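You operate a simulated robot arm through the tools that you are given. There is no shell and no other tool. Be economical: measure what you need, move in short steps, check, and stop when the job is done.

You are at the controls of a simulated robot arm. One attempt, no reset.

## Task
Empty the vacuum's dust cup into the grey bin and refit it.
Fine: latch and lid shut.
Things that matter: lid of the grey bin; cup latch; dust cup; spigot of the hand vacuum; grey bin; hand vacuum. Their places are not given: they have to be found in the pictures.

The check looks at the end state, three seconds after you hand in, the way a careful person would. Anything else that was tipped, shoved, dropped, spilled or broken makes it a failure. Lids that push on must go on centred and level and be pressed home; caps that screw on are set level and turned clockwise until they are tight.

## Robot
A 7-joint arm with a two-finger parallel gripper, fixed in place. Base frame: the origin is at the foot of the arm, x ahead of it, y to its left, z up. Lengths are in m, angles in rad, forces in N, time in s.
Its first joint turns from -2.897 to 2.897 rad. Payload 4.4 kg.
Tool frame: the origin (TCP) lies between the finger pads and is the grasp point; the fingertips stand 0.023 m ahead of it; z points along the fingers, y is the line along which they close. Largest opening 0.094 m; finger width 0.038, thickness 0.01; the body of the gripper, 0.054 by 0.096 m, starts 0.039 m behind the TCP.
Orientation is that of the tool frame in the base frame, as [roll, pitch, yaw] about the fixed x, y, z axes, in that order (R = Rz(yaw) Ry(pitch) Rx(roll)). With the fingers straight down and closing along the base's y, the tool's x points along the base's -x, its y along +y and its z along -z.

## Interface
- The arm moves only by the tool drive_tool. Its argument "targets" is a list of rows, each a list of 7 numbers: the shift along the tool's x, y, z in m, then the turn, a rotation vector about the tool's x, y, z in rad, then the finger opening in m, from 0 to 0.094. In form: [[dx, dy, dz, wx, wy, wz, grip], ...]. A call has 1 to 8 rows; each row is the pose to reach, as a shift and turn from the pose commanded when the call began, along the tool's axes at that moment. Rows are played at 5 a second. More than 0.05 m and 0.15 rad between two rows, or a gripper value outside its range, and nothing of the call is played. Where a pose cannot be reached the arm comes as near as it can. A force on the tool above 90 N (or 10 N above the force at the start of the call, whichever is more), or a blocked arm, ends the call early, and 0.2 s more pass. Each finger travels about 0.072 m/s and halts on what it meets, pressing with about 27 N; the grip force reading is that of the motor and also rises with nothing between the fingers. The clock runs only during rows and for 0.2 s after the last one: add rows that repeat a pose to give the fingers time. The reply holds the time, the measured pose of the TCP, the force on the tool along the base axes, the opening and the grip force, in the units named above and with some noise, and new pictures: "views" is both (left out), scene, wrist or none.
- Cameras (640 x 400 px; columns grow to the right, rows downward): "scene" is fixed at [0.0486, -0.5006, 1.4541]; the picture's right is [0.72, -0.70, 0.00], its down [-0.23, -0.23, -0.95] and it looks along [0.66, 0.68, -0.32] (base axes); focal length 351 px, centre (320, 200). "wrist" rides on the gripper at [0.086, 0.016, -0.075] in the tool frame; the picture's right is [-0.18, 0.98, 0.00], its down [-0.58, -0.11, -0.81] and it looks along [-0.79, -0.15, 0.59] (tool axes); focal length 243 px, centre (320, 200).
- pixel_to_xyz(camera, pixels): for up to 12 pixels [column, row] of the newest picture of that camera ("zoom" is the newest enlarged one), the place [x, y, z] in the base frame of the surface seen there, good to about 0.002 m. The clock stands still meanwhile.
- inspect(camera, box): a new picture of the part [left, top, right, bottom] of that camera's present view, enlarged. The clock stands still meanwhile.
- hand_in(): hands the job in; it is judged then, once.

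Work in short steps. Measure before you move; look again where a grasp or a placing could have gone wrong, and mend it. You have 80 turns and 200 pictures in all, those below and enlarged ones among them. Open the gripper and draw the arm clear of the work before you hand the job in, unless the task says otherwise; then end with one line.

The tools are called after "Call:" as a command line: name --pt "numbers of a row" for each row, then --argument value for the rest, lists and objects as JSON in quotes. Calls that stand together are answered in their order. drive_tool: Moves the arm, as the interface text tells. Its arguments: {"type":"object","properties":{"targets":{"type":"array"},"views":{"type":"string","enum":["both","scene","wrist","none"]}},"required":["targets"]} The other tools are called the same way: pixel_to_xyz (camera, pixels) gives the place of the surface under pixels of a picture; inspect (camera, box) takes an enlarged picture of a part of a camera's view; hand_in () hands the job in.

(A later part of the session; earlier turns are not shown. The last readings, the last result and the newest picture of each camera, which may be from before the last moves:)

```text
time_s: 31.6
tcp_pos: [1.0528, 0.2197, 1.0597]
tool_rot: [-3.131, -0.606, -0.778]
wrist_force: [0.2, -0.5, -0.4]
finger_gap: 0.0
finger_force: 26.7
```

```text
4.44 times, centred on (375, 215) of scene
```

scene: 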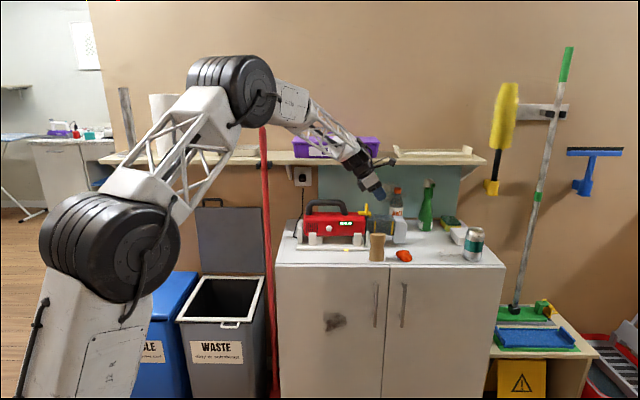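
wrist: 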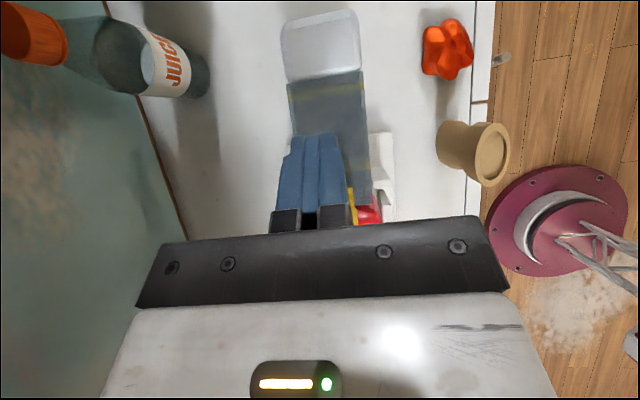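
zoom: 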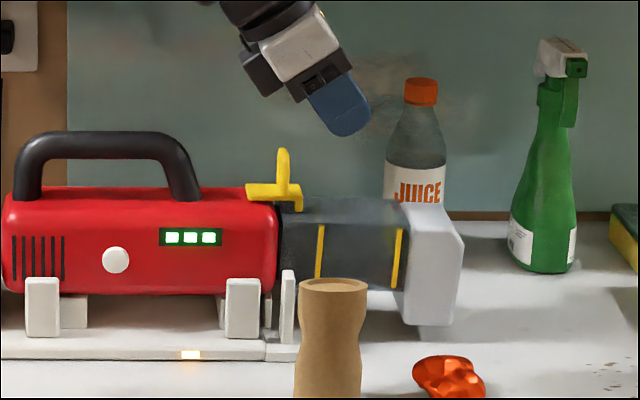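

The fingertip is on the +u side of the loop with clearance. I lower 0.045 and push 0.05 toward -u against the loop.

Call:
drive_tool --pt "-0.0128 0 0.0185 0 0 0 0" --pt "-0.0257 0 0.037 0 0 0 0" --pt "-0.0421 0 0.0256 0 0 0 0" --pt "-0.0585 0 0.0142 0 0 0 0" --pt "-0.0668 0 0.0085 0 0 0 0"

Call:
inspect --camera "scene" --box '[325, 170, 425, 260]'

```text
time_s: 32.7
tcp_pos: [1.0275, 0.2443, 1.0281]
tool_rot: [-3.116, -0.616, -0.789]
wrist_force: [8.6, -3.2, 7.9]
finger_gap: 0.0
finger_force: 26.8
stopped in row 5: the force on the tool passed its limit (the readings are from after the stop); the commanded pose is now the measured one
```

scene: 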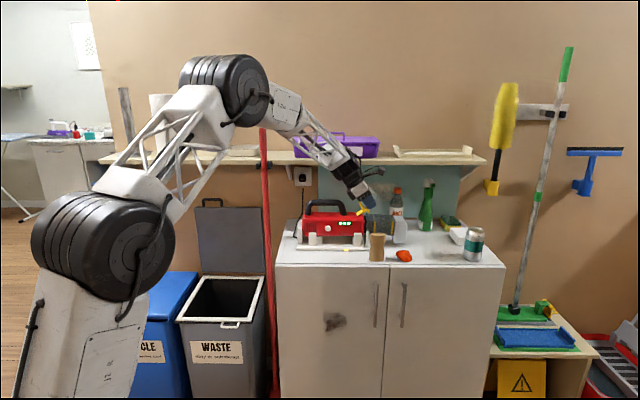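
wrist: 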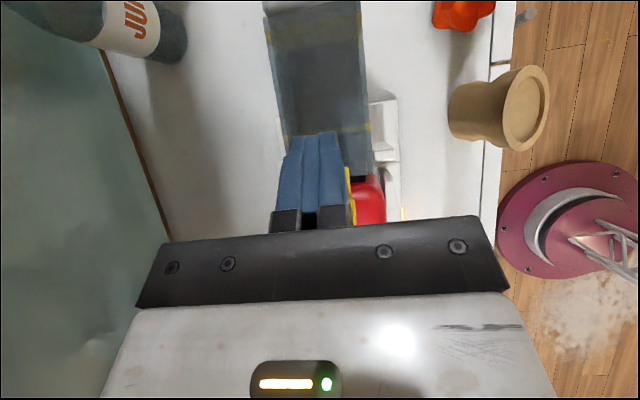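

```text
4.44 times, centred on (375, 215) of scene
```

zoom: 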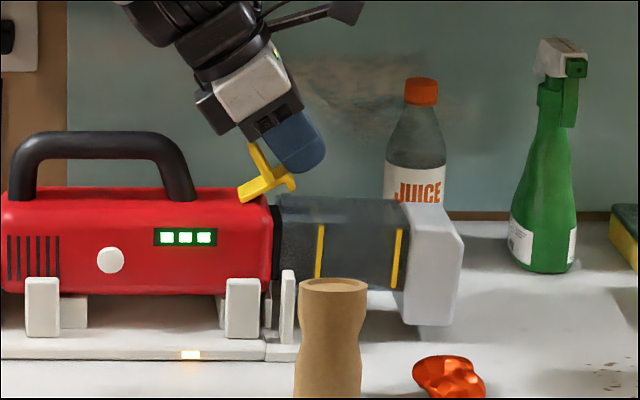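

The latch is lifted about 30°. My push has a downward part now, so I continue along its arc: up and toward -u.

Call:
drive_tool --pt "-0.0053 0 -0.0185 0 0 0 0" --pt "-0.0118 0 -0.0353 0 0 0 0" --pt "-0.0222 0 -0.0464 0 0 0 0" --views "none"

Call:
inspect --camera "scene" --box '[325, 170, 425, 260]'

```text
time_s: 33.5
tcp_pos: [0.9935, 0.2748, 1.0516]
tool_rot: [-3.122, -0.613, -0.787]
wrist_force: [0.2, 1.1, 0.4]
finger_gap: 0.0002
finger_force: 27.1
```

```text
4.44 times, centred on (375, 215) of scene
```

zoom: 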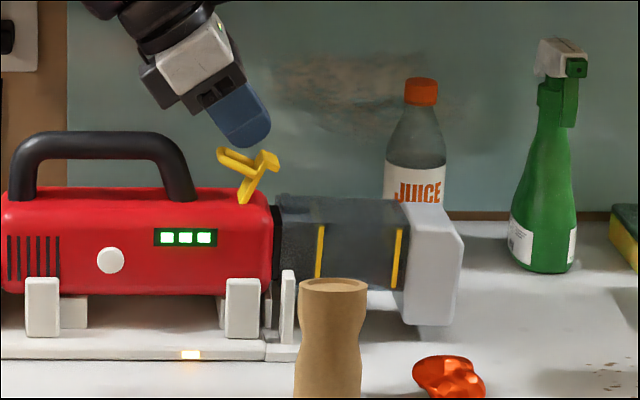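

The latch stands open (~65°) and stays. I open the fingers and test reach beyond the cup at u≈0.70 with a smaller tilt of 0.40.

Call:
drive_tool --pt "0.02 0 -0.0286 0 0 0 0" --pt "0.0557 0 -0.0097 0 0 0 0.03" --pt "0.0884 0 0.0133 0 0 0 0.06" --pt "0.1183 0 0.0404 0 -0.07 0 0.085" --pt "0.14 0 0.0618 0 -0.14 0 0.085" --pt "0.1629 0 0.0779 0 -0.21 0 0.085"

```text
time_s: 34.9
tcp_pos: [1.1218, 0.1511, 1.0813]
tool_rot: [-3.122, -0.404, -0.781]
wrist_force: [0.0, -0.3, 0.3]
finger_gap: 0.085
finger_force: 0.0
```

scene: 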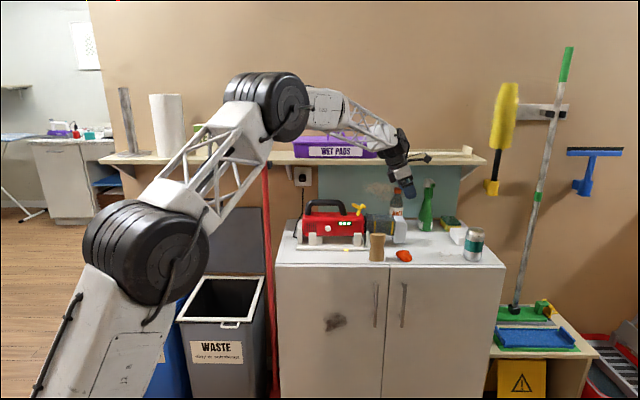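
wrist: 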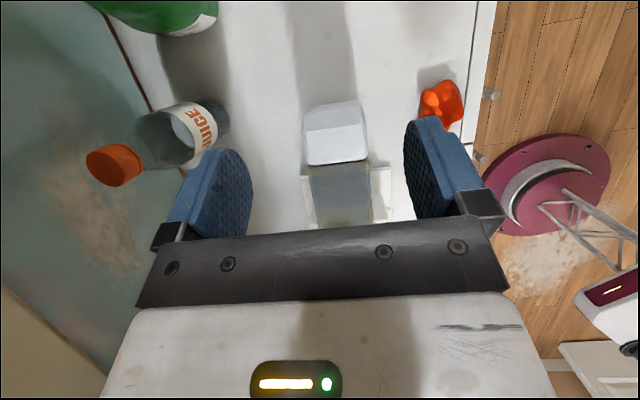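

Reach is fine at r≈1.13. I now lower over the cup to u≈0.63, n≈0.889, z≈0.95 with the fingers open on both sides.

Call:
drive_tool --pt "-0.0355 0 0.0066 -0.02 0 0 0.085" --pt "-0.0801 0 0.0093 -0.02 0 0 0.085" --pt "-0.0958 0 0.0461 -0.02 0 0 0.085" --pt "-0.1096 0 0.0782 -0.02 0 0 0.085" --pt "-0.1159 0 0.093 -0.02 0 0 0.085"

Call:
inspect --camera "scene" --box '[325, 170, 425, 260]'

```text
time_s: 36.1
tcp_pos: [1.0739, 0.2013, 0.9501]
tool_rot: [-3.139, -0.403, -0.784]
wrist_force: [-0.3, 0.5, 0.4]
finger_gap: 0.0848
finger_force: 0.1
```

scene: 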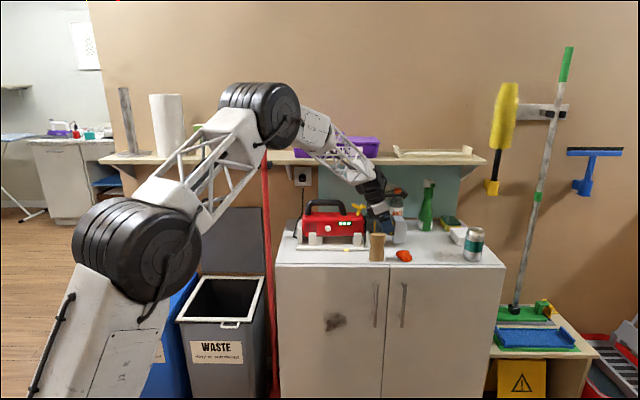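
wrist: 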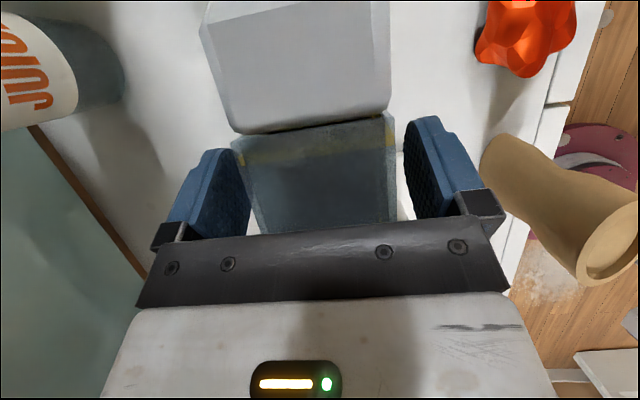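

```text
4.44 times, centred on (375, 215) of scene
```

zoom: 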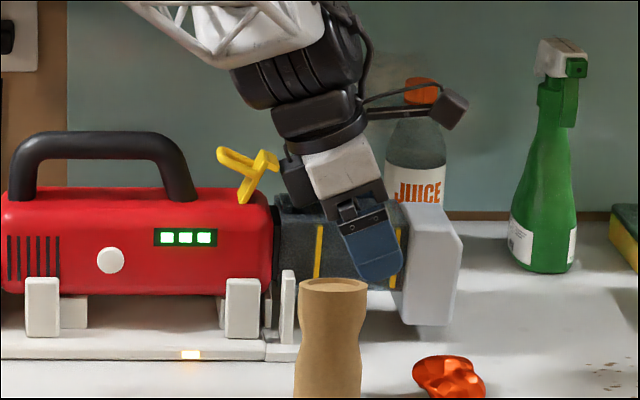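

The cup lies between the pads, and the raised latch is clear of the gripper. I close the fingers.

Call:
drive_tool --pt "0 0.002 0 0 0 0 0.065" --pt "0 0.002 0 0 0 0 0.04" --pt "0 0.002 0 0 0 0 0.04" --pt "0 0.002 0 0 0 0 0.04" --views "wrist"

Call:
inspect --camera "scene" --box '[325, 170, 425, 260]'

```text
time_s: 37.1
tcp_pos: [1.0725, 0.1999, 0.9506]
tool_rot: [-3.139, -0.407, -0.783]
wrist_force: [-1.2, 1.6, -0.3]
finger_gap: 0.0599
finger_force: 26.9
```

wrist: 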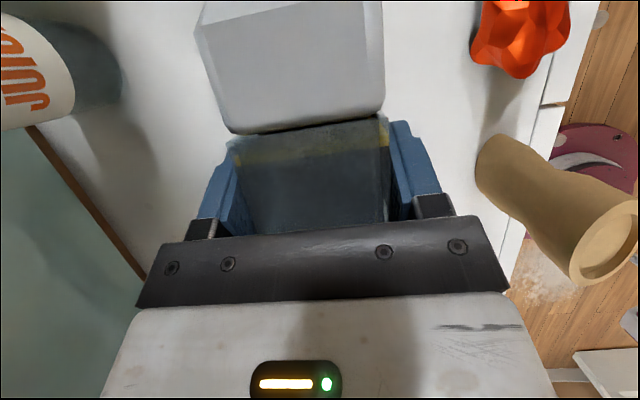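

```text
4.44 times, centred on (375, 215) of scene
```

zoom: 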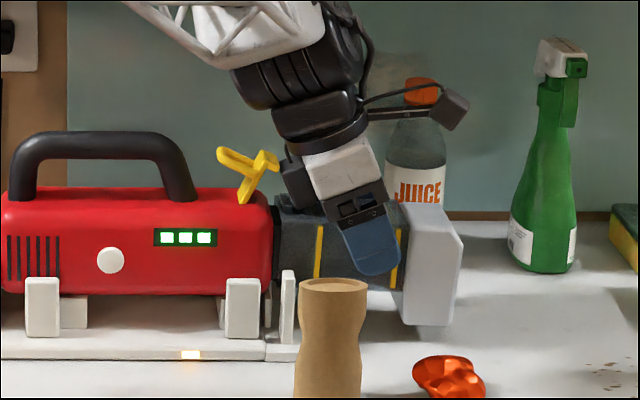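

Held at 0.060. I record the seated pose (1.0725, 0.1999, 0.9506; -3.139, -0.407, -0.783) and pull straight along the axis by 0.03 in small steps.

Call:
drive_tool --pt "0.0046 0 0.002 0 0 0 0.04" --pt "0.0092 0 0.004 0 0 0 0.04" --pt "0.0184 0 0.0079 0 0 0 0.04" --pt "0.0275 0 0.0119 0 0 0 0.04" --views "none"

Call:
inspect --camera "scene" --box '[325, 170, 425, 260]'

```text
time_s: 38.1
tcp_pos: [1.0924, 0.1787, 0.9535]
tool_rot: [3.141, -0.406, -0.783]
wrist_force: [-1.2, -0.4, -2.7]
finger_gap: 0.0599
finger_force: 27.0
```

```text
4.44 times, centred on (375, 215) of scene
```

zoom: 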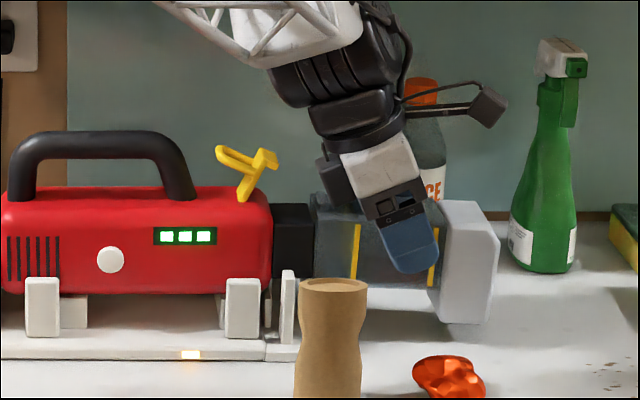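

The cup slides off the black spigot with almost no force. I pull another 0.04.

Call:
drive_tool --pt "0.0092 0 0.004 0 0 0 0.04" --pt "0.0184 0 0.0079 0 0 0 0.04" --pt "0.0275 0 0.0119 0 0 0 0.04" --pt "0.0367 0 0.0158 0 0 0 0.04" --views "wrist"

Call:
inspect --camera "scene" --box '[325, 170, 425, 260]'

```text
time_s: 39.1
tcp_pos: [1.1194, 0.1498, 0.9504]
tool_rot: [3.14, -0.404, -0.784]
wrist_force: [-0.3, 0.2, -1.1]
finger_gap: 0.0598
finger_force: 26.6
```

wrist: 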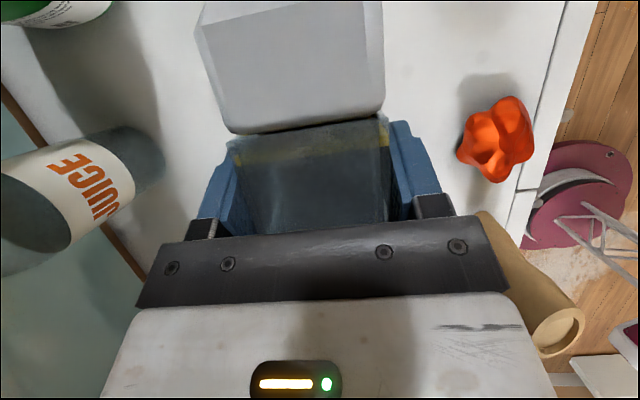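

```text
4.44 times, centred on (375, 215) of scene
```

zoom: 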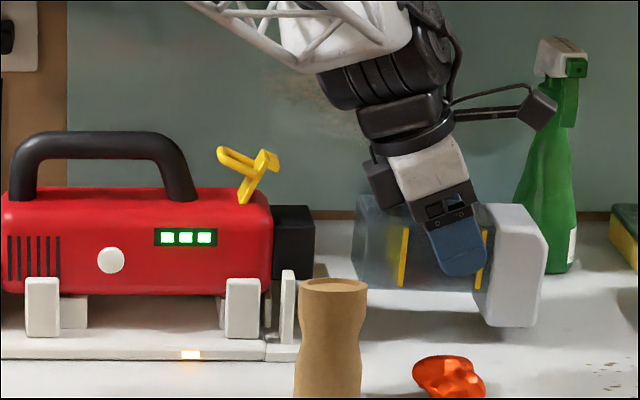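

The cup is off and held level. I lift it straight up 0.16 m, then retract away from the wall.

Call:
drive_tool --pt "0.0157 0 -0.0368 0 0 0 0.04" --pt "0.0314 0 -0.0736 0 0 0 0.04" --pt "0.0472 0 -0.1103 0 0 0 0.04" --pt "0.0629 0 -0.1471 0 0 0 0.04" --pt "0.0629 0.04 -0.1471 0 0 0 0.04" --pt "0.0629 0.08 -0.1471 0 0 0 0.04" --pt "0.0629 0.12 -0.1471 0 0 0 0.04"

```text
time_s: 40.7
tcp_pos: [1.0377, 0.0652, 1.1081]
tool_rot: [3.14, -0.402, -0.781]
wrist_force: [-0.1, 0.6, -1.8]
finger_gap: 0.0599
finger_force: 27.0
```

scene: 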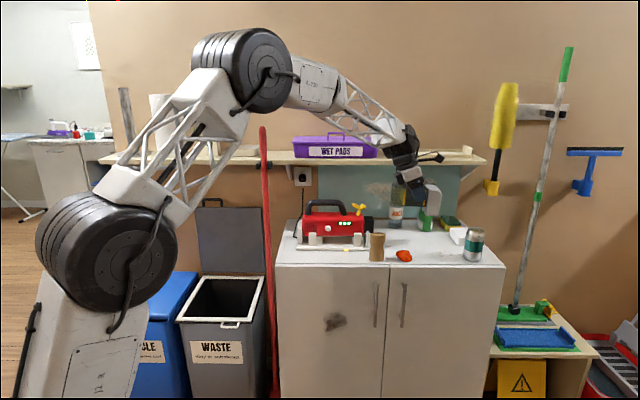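
wrist: 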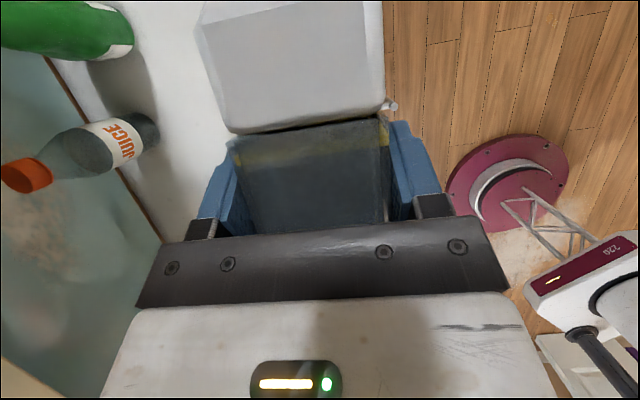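

I check the red pole's position before carrying the cup past it.

Call:
pixel_to_xyz --camera "scene" --pixels '[[263, 132], [265, 170], [268, 220], [271, 300], [275, 370]]'

```text
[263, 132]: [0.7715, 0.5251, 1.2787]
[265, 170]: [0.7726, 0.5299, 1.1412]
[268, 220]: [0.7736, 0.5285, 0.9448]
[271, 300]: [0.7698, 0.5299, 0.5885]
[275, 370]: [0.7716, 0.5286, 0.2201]
```

The pole is vertical at u≈0.186, n≈0.917. I carry the cup level, retracted to n≈0.57, over to u≈0.02, lowering on the way.

Call:
drive_tool --pt "-0.0391 0.025 -0.0166 0 0 0 0.04" --pt "-0.0782 0.05 -0.0333 0 0 0 0.04" --pt "-0.1173 0.075 -0.0499 0 0 0 0.04" --pt "-0.1565 0.1 -0.0665 0 0 0 0.04" --pt "-0.1956 0.125 -0.0831 0 0 0 0.04" --pt "-0.2347 0.15 -0.0998 0 0 0 0.04" --pt "-0.2738 0.175 -0.1164 0 0 0 0.04" --pt "-0.3129 0.2 -0.133 0 0 0 0.04" --views "none"

Call:
drive_tool --pt "-0.0484 0 0.0052 0 0 0 0.04" --pt "-0.0968 0 0.0105 0 0 0 0.04" --pt "-0.1452 0 0.0157 0 0 0 0.04" --pt "-0.1936 0 0.0209 0 0 0 0.04" --pt "-0.242 0 0.0261 0 0 0 0.04" --pt "-0.2904 0 0.0313 0 0 0 0.04" --pt "-0.3388 0 0.0366 0 0 0 0.04" --pt "-0.3872 0 0.0418 0 0 0 0.04"

```text
time_s: 42.5
tcp_pos: [0.6536, 0.1592, 1.1108]
tool_rot: [-3.142, -0.406, -0.785]
wrist_force: [0.6, 0.4, -1.4]
finger_gap: 0.0598
finger_force: 28.2
```

```text
time_s: 44.3
tcp_pos: [0.4124, 0.4007, 0.917]
tool_rot: [3.141, -0.405, -0.783]
wrist_force: [-0.4, 0.9, -0.7]
finger_gap: 0.06
finger_force: 27.1
```

scene: 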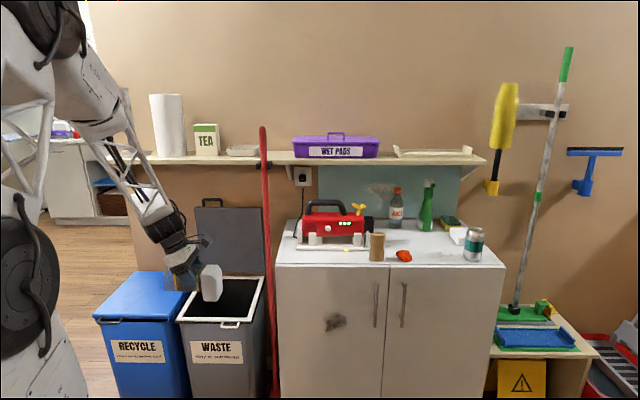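
wrist: 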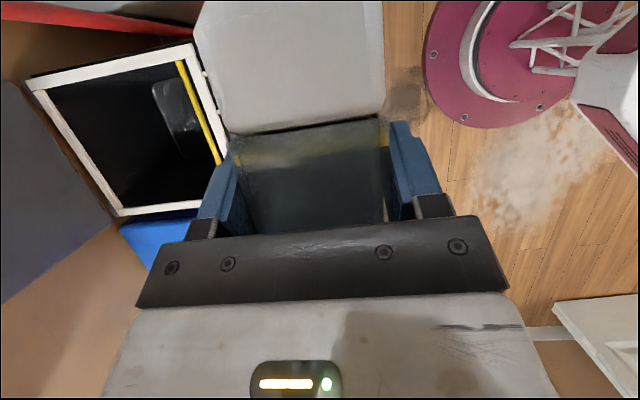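

The bin opening is ahead. I move forward over it to n≈0.92, z≈0.87, cup still level.

Call:
drive_tool --pt "-0.0062 -0.043 0.0144 0 0 0 0.04" --pt "-0.0124 -0.086 0.0288 0 0 0 0.04" --pt "-0.0185 -0.129 0.0432 0 0 0 0.04" --pt "-0.0185 -0.172 0.0432 0 0 0 0.04" --pt "-0.0185 -0.215 0.0432 0 0 0 0.04" --pt "-0.0185 -0.258 0.0432 0 0 0 0.04" --pt "-0.0185 -0.301 0.0432 0 0 0 0.04" --pt "-0.0185 -0.345 0.0432 0 0 0 0.04"

```text
time_s: 46.1
tcp_pos: [0.6576, 0.6473, 0.8732]
tool_rot: [3.141, -0.405, -0.784]
wrist_force: [0.6, -1.2, -0.9]
finger_gap: 0.0595
finger_force: 27.2
```

scene: 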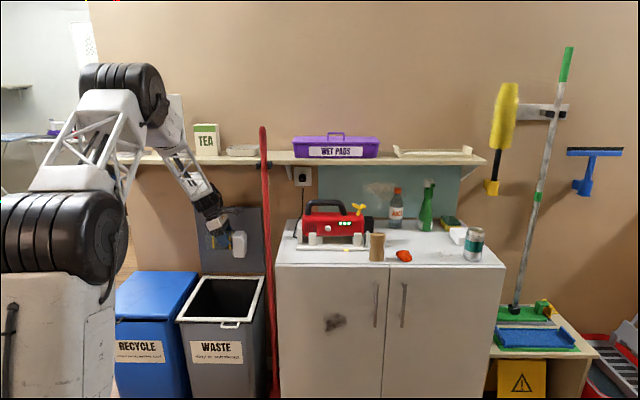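
wrist: 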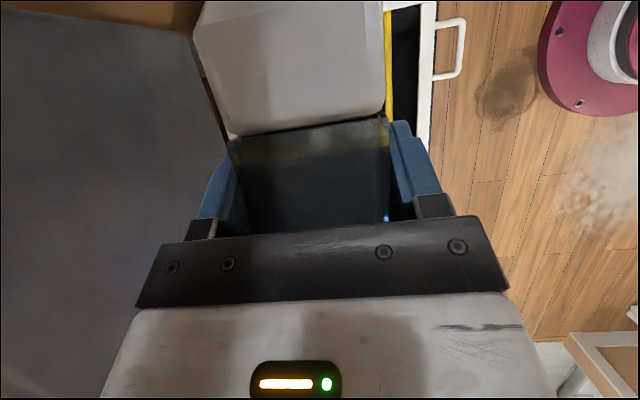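

The cup is over the bin (u≈0.02, n≈0.92). I pitch it mouth-down about the tool's y axis, keeping the TCP in place.

Call:
drive_tool --pt "0 0 0 0 0.13 0 0.04" --pt "0 0 0 0 0.26 0 0.04" --pt "0 0 0 0 0.39 0 0.04" --pt "0 0 0 0 0.52 0 0.04" --pt "0 0 0 0 0.65 0 0.04" --pt "0 0 0 0 0.78 0 0.04"

```text
time_s: 47.5
tcp_pos: [0.6577, 0.6462, 0.8721]
tool_rot: [-3.14, -1.185, -0.786]
wrist_force: [0.4, 0.1, -1.4]
finger_gap: 0.0599
finger_force: 27.5
```

scene: 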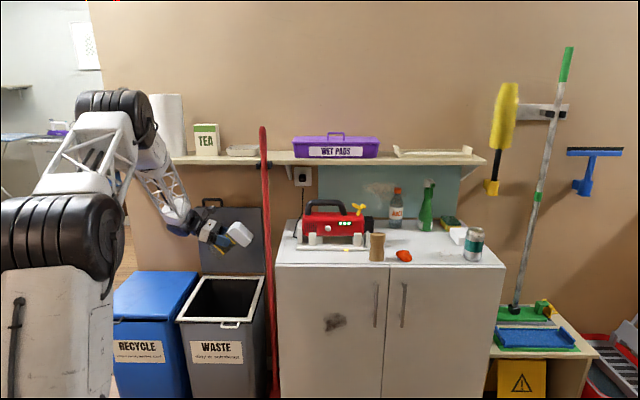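
wrist: 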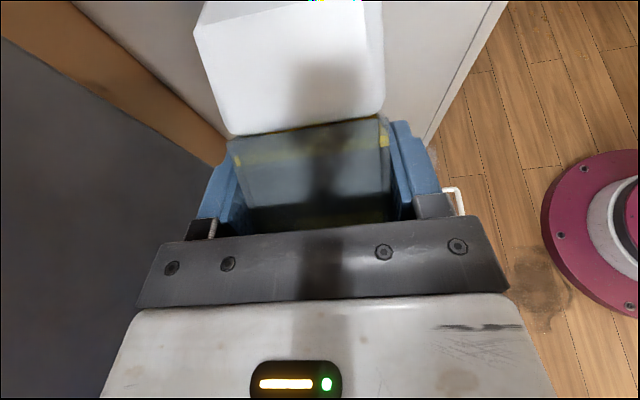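

It moves freely, now at 45°. I continue to about 95° mouth-down.

Call:
drive_tool --pt "0 0 0 0 0.13 0 0.04" --pt "0 0 0 0 0.26 0 0.04" --pt "0 0 0 0 0.39 0 0.04" --pt "0 0 0 0 0.52 0 0.04" --pt "0 0 0 0 0.65 0 0.04" --pt "0 0 0 0 0.78 0 0.04" --pt "0 0 0 0 0.87 0 0.04"

Call:
inspect --camera "scene" --box '[160, 180, 290, 330]'

```text
time_s: 49.1
tcp_pos: [0.6661, 0.6577, 0.8709]
tool_rot: [0.016, -1.132, 2.35]
wrist_force: [-0.9, -0.7, -6.7]
finger_gap: 0.0599
finger_force: 27.5
out of reach, approached as far as the arm can: row 7
```

scene: 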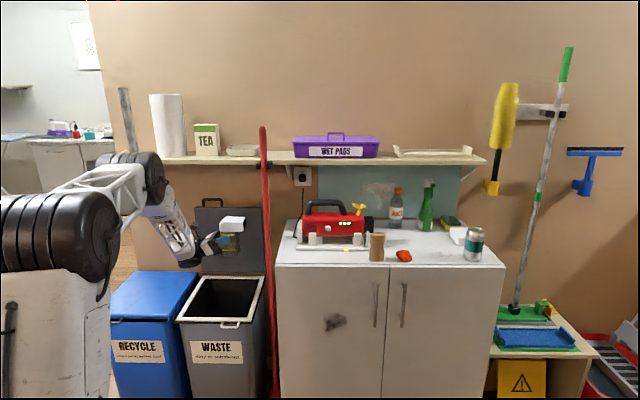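
wrist: 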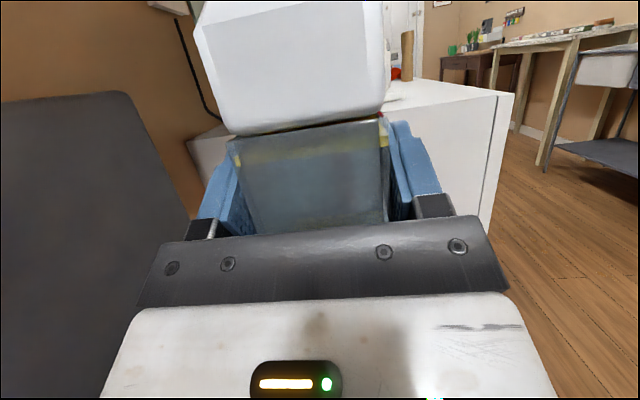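

```text
2.67 times, centred on (225, 255) of scene
```

zoom: 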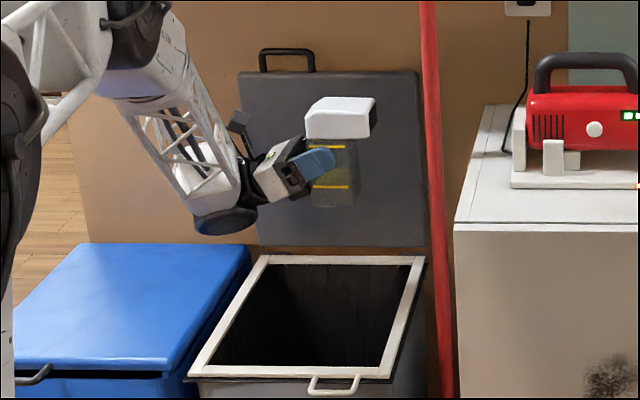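

The cup is vertical, mouth down over the bin. I shake it gently up and down and look inside.

Call:
drive_tool --pt "0.02 0 0 0 -0.05 0 0.04" --pt "0 0 0 0 -0.05 0 0.04" --pt "0.02 0 0 0 -0.05 0 0.04" --pt "0 0 0 0 -0.05 0 0.04" --pt "0.01 0 0 0 -0.05 0 0.04" --views "wrist"

Call:
inspect --camera "scene" --box '[195, 200, 265, 270]'

Call:
inspect --camera "scene" --box '[170, 265, 280, 340]'

```text
time_s: 50.3
tcp_pos: [0.6552, 0.6494, 0.8817]
tool_rot: [0.002, -1.138, 2.359]
wrist_force: [-0.5, 0.9, -0.6]
finger_gap: 0.0598
finger_force: 27.4
```

wrist: 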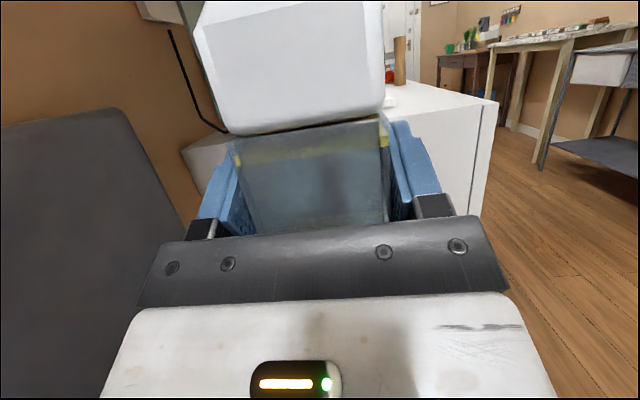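

```text
5.71 times, centred on (230, 235) of scene
```

zoom: 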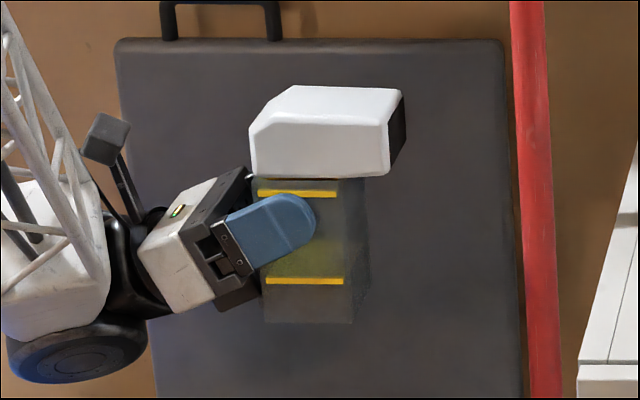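

```text
5.33 times, centred on (225, 302) of scene
```

zoom: 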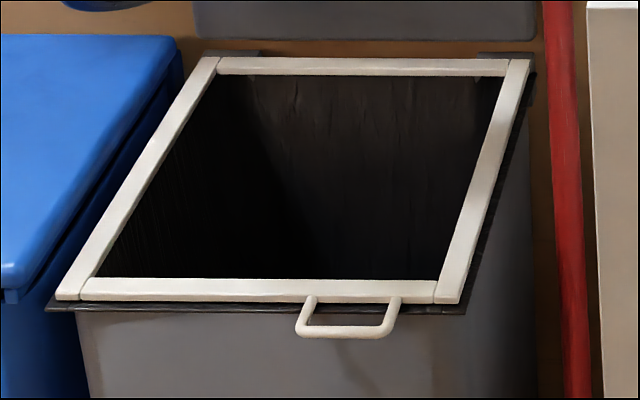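

The cup looks clear and nothing lies on the rim. I rotate it back level (−1.60 rad).

Call:
drive_tool --pt "0 0 0 0 -0.14 0 0.04" --pt "0 0 0 0 -0.28 0 0.04" --pt "0 0 0 0 -0.42 0 0.04" --pt "0 0 0 0 -0.56 0 0.04" --pt "0 0 0 0 -0.7 0 0.04" --pt "0 0 0 0 -0.84 0 0.04" --pt "0 0 0 0 -0.98 0 0.04" --pt "0 0 0 0 -1.12 0 0.04" --views "none"

Call:
drive_tool --pt "0 0 0 0 -0.12 0 0.04" --pt "0 0 0 0 -0.24 0 0.04" --pt "0 0 0 0 -0.36 0 0.04" --pt "0 0 0 0 -0.48 0 0.04"

```text
time_s: 52.1
tcp_pos: [0.6536, 0.6516, 0.8806]
tool_rot: [3.139, -0.884, -0.782]
wrist_force: [0.5, 1.0, -2.1]
finger_gap: 0.0596
finger_force: 27.7
```

```text
time_s: 53.1
tcp_pos: [0.6528, 0.6501, 0.8817]
tool_rot: [3.141, -0.404, -0.784]
wrist_force: [0.8, -0.7, -1.5]
finger_gap: 0.0597
finger_force: 26.9
```

scene: 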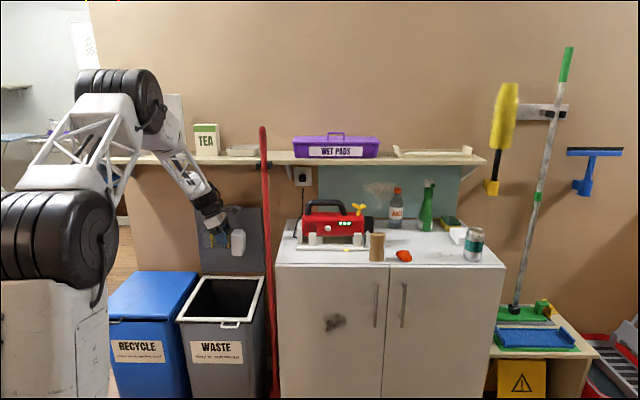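
wrist: 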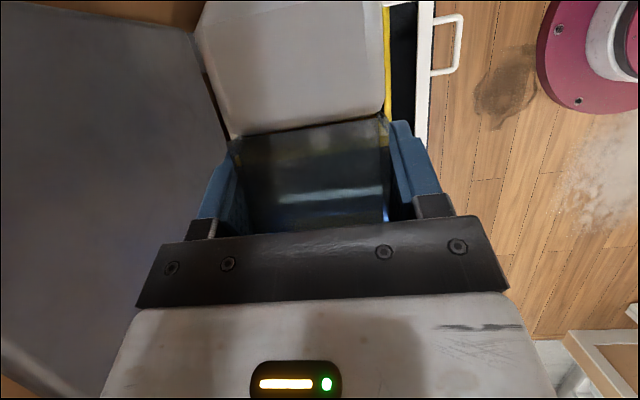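

Level again. I retrace the carrying path in reverse: back out, then over toward the vacuum.

Call:
drive_tool --pt "0 0.043 0 0 0 0 0.04" --pt "0 0.086 0 0 0 0 0.04" --pt "0 0.129 0 0 0 0 0.04" --pt "0 0.172 0 0 0 0 0.04" --pt "0 0.215 0 0 0 0 0.04" --pt "0.005 0.258 -0.0123 0 0 0 0.04" --pt "0.01 0.301 -0.0245 0 0 0 0.04" --pt "0.0158 0.345 -0.0368 0 0 0 0.04" --views "none"

Call:
drive_tool --pt "0.0484 0 -0.0051 0 0 0 0.04" --pt "0.0968 0 -0.0103 0 0 0 0.04" --pt "0.1452 0 -0.0154 0 0 0 0.04" --pt "0.1936 0 -0.0206 0 0 0 0.04" --pt "0.242 0 -0.0257 0 0 0 0.04" --pt "0.2904 0 -0.0308 0 0 0 0.04" --pt "0.3388 0 -0.036 0 0 0 0.04" --pt "0.3873 0 -0.0411 0 0 0 0.04" --views "none"

Call:
drive_tool --pt "0.0391 -0.025 0.0167 0 0 0 0.04" --pt "0.0782 -0.05 0.0334 0 0 0 0.04" --pt "0.1172 -0.075 0.0501 0 0 0 0.04" --pt "0.1563 -0.1 0.0668 0 0 0 0.04" --pt "0.1954 -0.125 0.0835 0 0 0 0.04" --pt "0.2345 -0.15 0.1002 0 0 0 0.04" --pt "0.2735 -0.175 0.1169 0 0 0 0.04" --pt "0.3126 -0.2 0.1336 0 0 0 0.04"

```text
time_s: 54.9
tcp_pos: [0.4097, 0.4022, 0.9228]
tool_rot: [3.141, -0.406, -0.783]
wrist_force: [0.1, -0.3, 0.0]
finger_gap: 0.0599
finger_force: 27.0
```

```text
time_s: 56.7
tcp_pos: [0.6527, 0.1642, 1.112]
tool_rot: [-3.141, -0.406, -0.78]
wrist_force: [-0.1, 0.8, -1.9]
finger_gap: 0.0597
finger_force: 26.7
```

```text
time_s: 58.5
tcp_pos: [1.0337, 0.0683, 1.1131]
tool_rot: [-3.14, -0.405, -0.785]
wrist_force: [-0.1, 0.3, -0.4]
finger_gap: 0.0598
finger_force: 27.1
```

scene: 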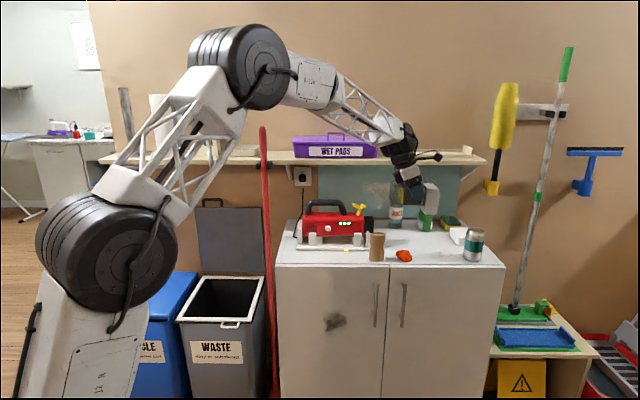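
wrist: 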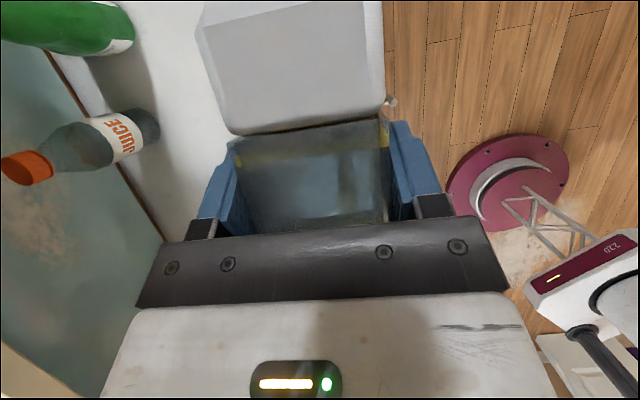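

The grasp hasn't shifted. I go above the pull-off point (1.119, 0.150), then down to z≈0.950, aligned ahead of the spigot.

Call:
drive_tool --pt "0.001 -0.04 0.0004 0 0 0 0.04" --pt "0.002 -0.08 0.0008 0 0 0 0.04" --pt "0.0028 -0.1182 0.0012 0 0 0 0.04" --pt "-0.0132 -0.1182 0.0386 0 0 0 0.04" --pt "-0.0293 -0.1182 0.076 0 0 0 0.04" --pt "-0.0453 -0.1182 0.1134 0 0 0 0.04" --pt "-0.0613 -0.1182 0.1508 0 0 0 0.04" --pt "-0.0613 -0.1182 0.1508 0 0 0 0.04"

Call:
inspect --camera "scene" --box '[325, 170, 425, 260]'

```text
time_s: 60.3
tcp_pos: [1.1189, 0.1496, 0.9497]
tool_rot: [-3.141, -0.407, -0.783]
wrist_force: [0.0, -0.3, -0.4]
finger_gap: 0.0599
finger_force: 26.8
```

scene: 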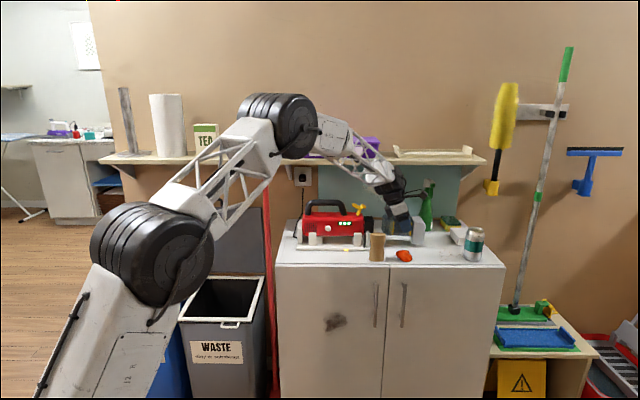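
wrist: 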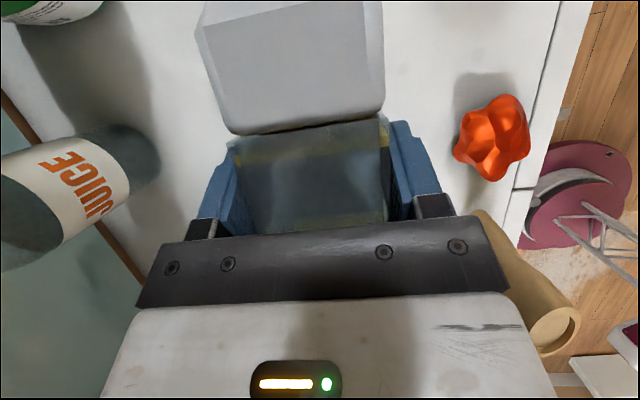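

```text
4.44 times, centred on (375, 215) of scene
```

zoom: 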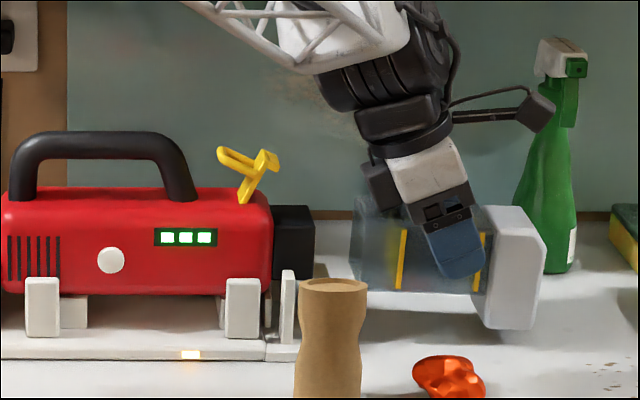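

The cup lines up with the black spigot (mouth at zoom x≈350, spigot end at 315). I advance 0.03 with a 3 mm sideways correction to the recorded line.

Call:
drive_tool --pt "-0.0088 -0.0015 -0.0049 0 0 0 0.04" --pt "-0.018 -0.003 -0.0088 0 0 0 0.04" --pt "-0.0226 -0.003 -0.0108 0 0 0 0.04" --pt "-0.0272 -0.003 -0.0128 0 0 0 0.04" --views "none"

Call:
inspect --camera "scene" --box '[350, 190, 420, 250]'

```text
time_s: 61.3
tcp_pos: [1.0992, 0.1722, 0.9498]
tool_rot: [-3.141, -0.405, -0.785]
wrist_force: [-0.1, 0.4, -0.4]
finger_gap: 0.0598
finger_force: 27.1
```

```text
6.67 times, centred on (385, 220) of scene
```

zoom: 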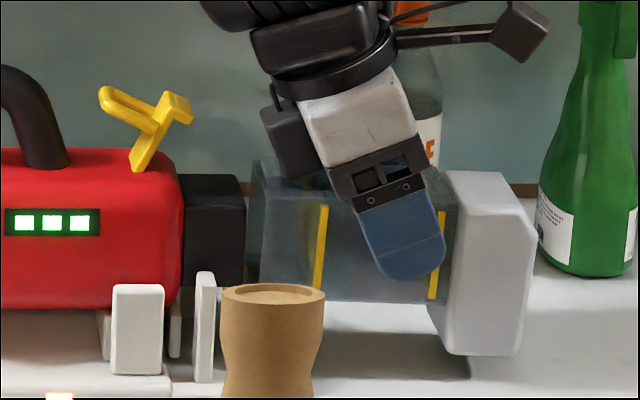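

Mouth and spigot look aligned. I go on by another 0.015 slowly and check the force.

Call:
drive_tool --pt "-0.0046 0 -0.002 0 0 0 0.04" --pt "-0.0092 0 -0.004 0 0 0 0.04" --pt "-0.0138 0 -0.0059 0 0 0 0.04" --views "none"

Call:
inspect --camera "scene" --box '[350, 190, 420, 250]'

```text
time_s: 62.1
tcp_pos: [1.0892, 0.1829, 0.95]
tool_rot: [3.14, -0.405, -0.783]
wrist_force: [0.7, 0.1, -1.5]
finger_gap: 0.0598
finger_force: 27.0
```

```text
6.67 times, centred on (385, 220) of scene
```

zoom: 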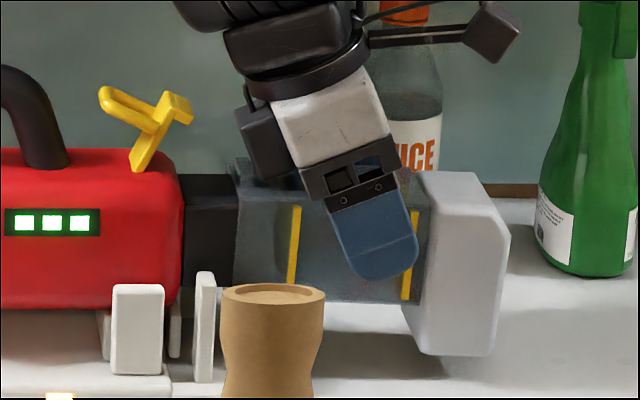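

It is entering without resistance. I push on to the seated position, 0.024 plus 2 mm.

Call:
drive_tool --pt "-0.0074 0 -0.0032 0 0 0 0.04" --pt "-0.0147 0 -0.0063 0 0 0 0.04" --pt "-0.022 0 -0.0095 0 0 0 0.04" --pt "-0.0239 0 -0.0103 0 0 0 0.04" --views "none"

Call:
inspect --camera "scene" --box '[325, 170, 425, 260]'

```text
time_s: 63.1
tcp_pos: [1.0696, 0.2008, 0.9506]
tool_rot: [-3.141, -0.405, -0.785]
wrist_force: [1.0, -2.9, 1.9]
finger_gap: 0.0599
finger_force: 26.8
```

```text
4.44 times, centred on (375, 215) of scene
```

zoom: 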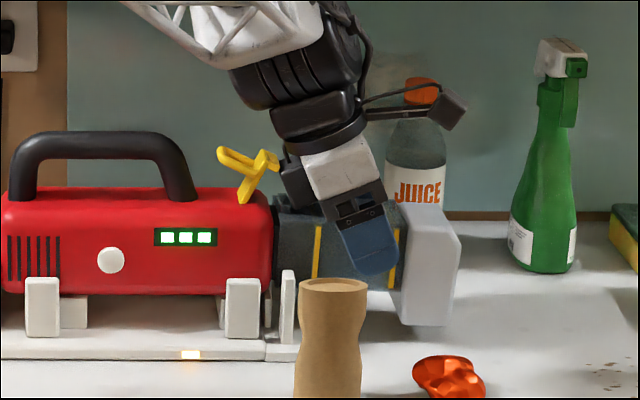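

The cup is back where it was (cap edge at 462). I press a few mm further to feel that it is home.

Call:
drive_tool --pt "-0.0018 0 -0.0008 0 0 0 0.04" --pt "-0.0037 0 -0.0016 0 0 0 0.04" --views "none"

Call:
inspect --camera "scene" --box '[345, 195, 405, 245]'

```text
time_s: 63.7
tcp_pos: [1.0685, 0.2039, 0.9511]
tool_rot: [-3.141, -0.406, -0.783]
wrist_force: [16.1, -16.8, 6.1]
finger_gap: 0.0593
finger_force: 27.5
```

```text
8.00 times, centred on (375, 220) of scene
```

zoom: 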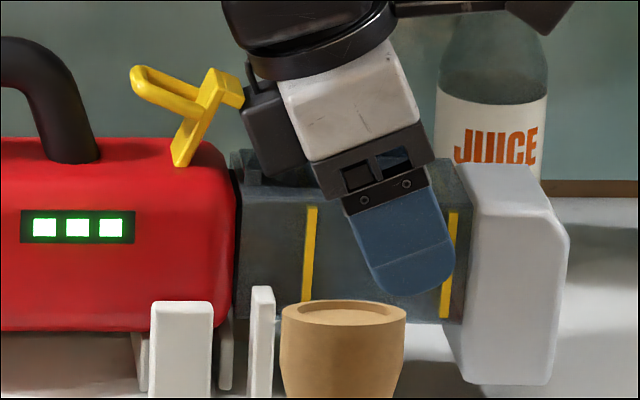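

It is home: 23 N of resistance and no gap. I open the fingers and rise straight up.

Call:
drive_tool --pt "0.0018 0 0.0008 0 0 0 0.07" --pt "0.0018 0 0.0008 0 0 0 0.085" --pt "0.0098 0 -0.0176 0 0 0 0.085" --pt "0.0255 0 -0.0544 0 0 0 0.085" --pt "0.0412 0 -0.0912 0 0 0 0.085" --views "wrist"

Call:
inspect --camera "scene" --box '[325, 170, 425, 260]'

```text
time_s: 64.9
tcp_pos: [1.0706, 0.2025, 1.0498]
tool_rot: [3.14, -0.402, -0.783]
wrist_force: [0.5, -0.4, -1.9]
finger_gap: 0.0849
finger_force: 0.0
```

wrist: 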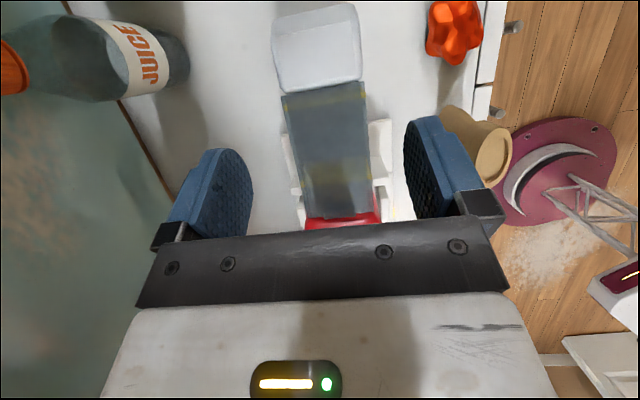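

```text
4.44 times, centred on (375, 215) of scene
```

zoom: 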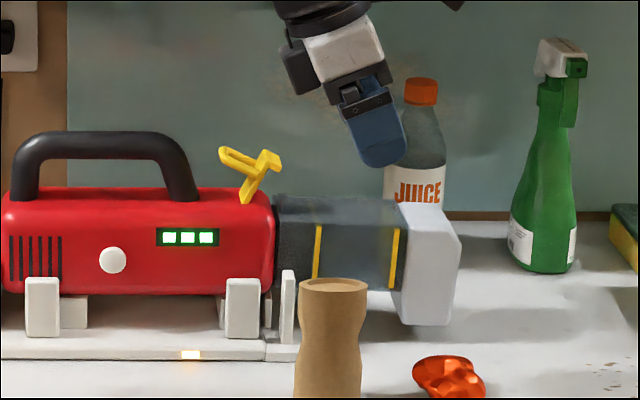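

The cup stays seated with the latch still open (hook end at zoom (278,157)). I bring the tool upright (tilt 0), close the fingers and hover above the latch, so I can press the hook end down.

Call:
drive_tool --pt "0.0 0 -0.02 0 -0.1 0 0.05" --pt "-0.011 0 -0.034 0 -0.2 0 0.02" --pt "-0.022 0 -0.046 0 -0.3 0 0.0" --pt "-0.033 0 -0.0576 0 -0.402 0 0.0"

Call:
inspect --camera "scene" --box '[345, 185, 405, 235]'

Call:
pixel_to_xyz --camera "zoom" --pixels '[[165, 200], [170, 215], [225, 200], [240, 203], [205, 235], [195, 260], [130, 195], [235, 212]]'

```text
time_s: 65.9
tcp_pos: [1.0315, 0.2414, 1.0906]
tool_rot: [3.141, -0.001, -0.782]
wrist_force: [0.4, 0.4, 0.0]
finger_gap: 0.0
finger_force: 27.1
```

scene: 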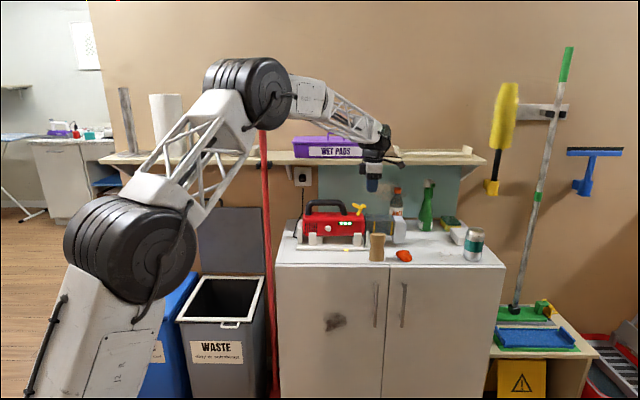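
wrist: 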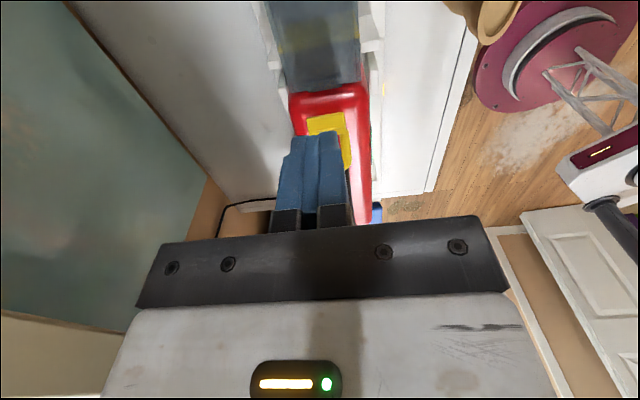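

```text
8.00 times, centred on (375, 210) of scene
```

zoom: 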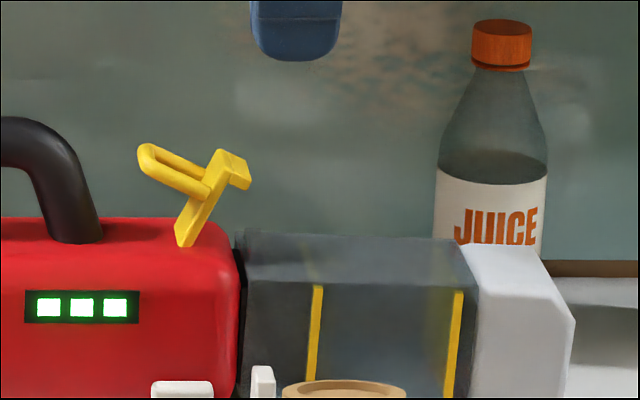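

```text
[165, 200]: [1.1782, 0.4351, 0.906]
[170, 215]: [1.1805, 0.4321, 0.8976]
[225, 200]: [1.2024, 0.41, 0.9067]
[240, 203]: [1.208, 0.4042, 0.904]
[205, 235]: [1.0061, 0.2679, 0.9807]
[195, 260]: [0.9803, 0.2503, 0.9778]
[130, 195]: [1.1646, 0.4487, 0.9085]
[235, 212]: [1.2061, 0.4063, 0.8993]
```

Clear view now. I measure the latch pieces on this zoom: plate end (220,155), hook (245,175), loop tip (147,155), plate root (185,235).

Call:
pixel_to_xyz --camera "zoom" --pixels '[[222, 157], [235, 162], [244, 180], [147, 160], [175, 178], [190, 225], [200, 205], [185, 242], [215, 170]]'

```text
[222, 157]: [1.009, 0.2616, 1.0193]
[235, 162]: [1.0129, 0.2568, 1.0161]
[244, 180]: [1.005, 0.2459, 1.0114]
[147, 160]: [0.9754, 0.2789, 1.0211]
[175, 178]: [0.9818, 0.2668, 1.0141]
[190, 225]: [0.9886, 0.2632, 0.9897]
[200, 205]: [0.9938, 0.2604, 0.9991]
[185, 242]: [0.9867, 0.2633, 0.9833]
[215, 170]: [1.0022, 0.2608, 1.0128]
```

Latch root is at u≈0.525, z≈0.983 and its end at u≈0.545, z≈1.019 (63° open). I press the end down along its arc with the closed fingertips.

Call:
drive_tool --pt "-0.0126 0 0.0376 0 0 0 0" --pt "-0.0126 0 0.0496 0 0 0 0" --pt "-0.004 0 0.0545 0 0 0 0" --pt "0.003 0 0.0616 0 0 0 0" --pt "0.008 0 0.0706 0 0 0 0" --views "none"

Call:
inspect --camera "scene" --box '[345, 185, 405, 235]'

```text
time_s: 67.1
tcp_pos: [1.0392, 0.2319, 1.0211]
tool_rot: [-3.137, -0.005, -0.786]
wrist_force: [42.9, -27.5, 27.3]
finger_gap: 0.0003
finger_force: 27.1
```

```text
8.00 times, centred on (375, 210) of scene
```

zoom: 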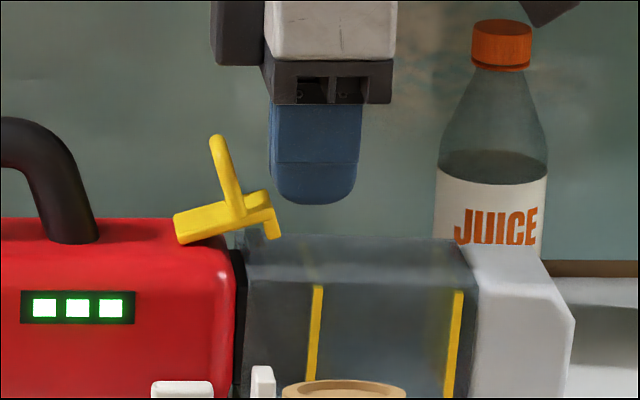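

The latch came to ~20° but my fingertip wedged beside the hook end. I lift, go to the -u side between handle and loop (gap ≈0.05), ready to push the loop toward +u.

Call:
drive_tool --pt "0.0 0 -0.025 0 0 0 0" --pt "0.0 0 -0.05 0 0 0 0" --pt "-0.033 0 -0.055 0 0 0 0" --pt "-0.065 0 -0.05 0 0 0 0" --pt "-0.065 0 -0.04 0 0 0 0" --views "none"

Call:
inspect --camera "scene" --box '[345, 185, 405, 235]'

```text
time_s: 68.3
tcp_pos: [0.9922, 0.2801, 1.0606]
tool_rot: [3.141, -0.002, -0.783]
wrist_force: [0.0, 0.5, 0.4]
finger_gap: 0.0002
finger_force: 26.8
```

```text
8.00 times, centred on (375, 210) of scene
```

zoom: 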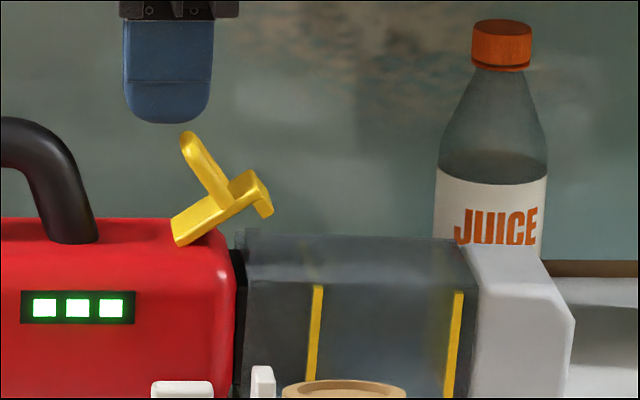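

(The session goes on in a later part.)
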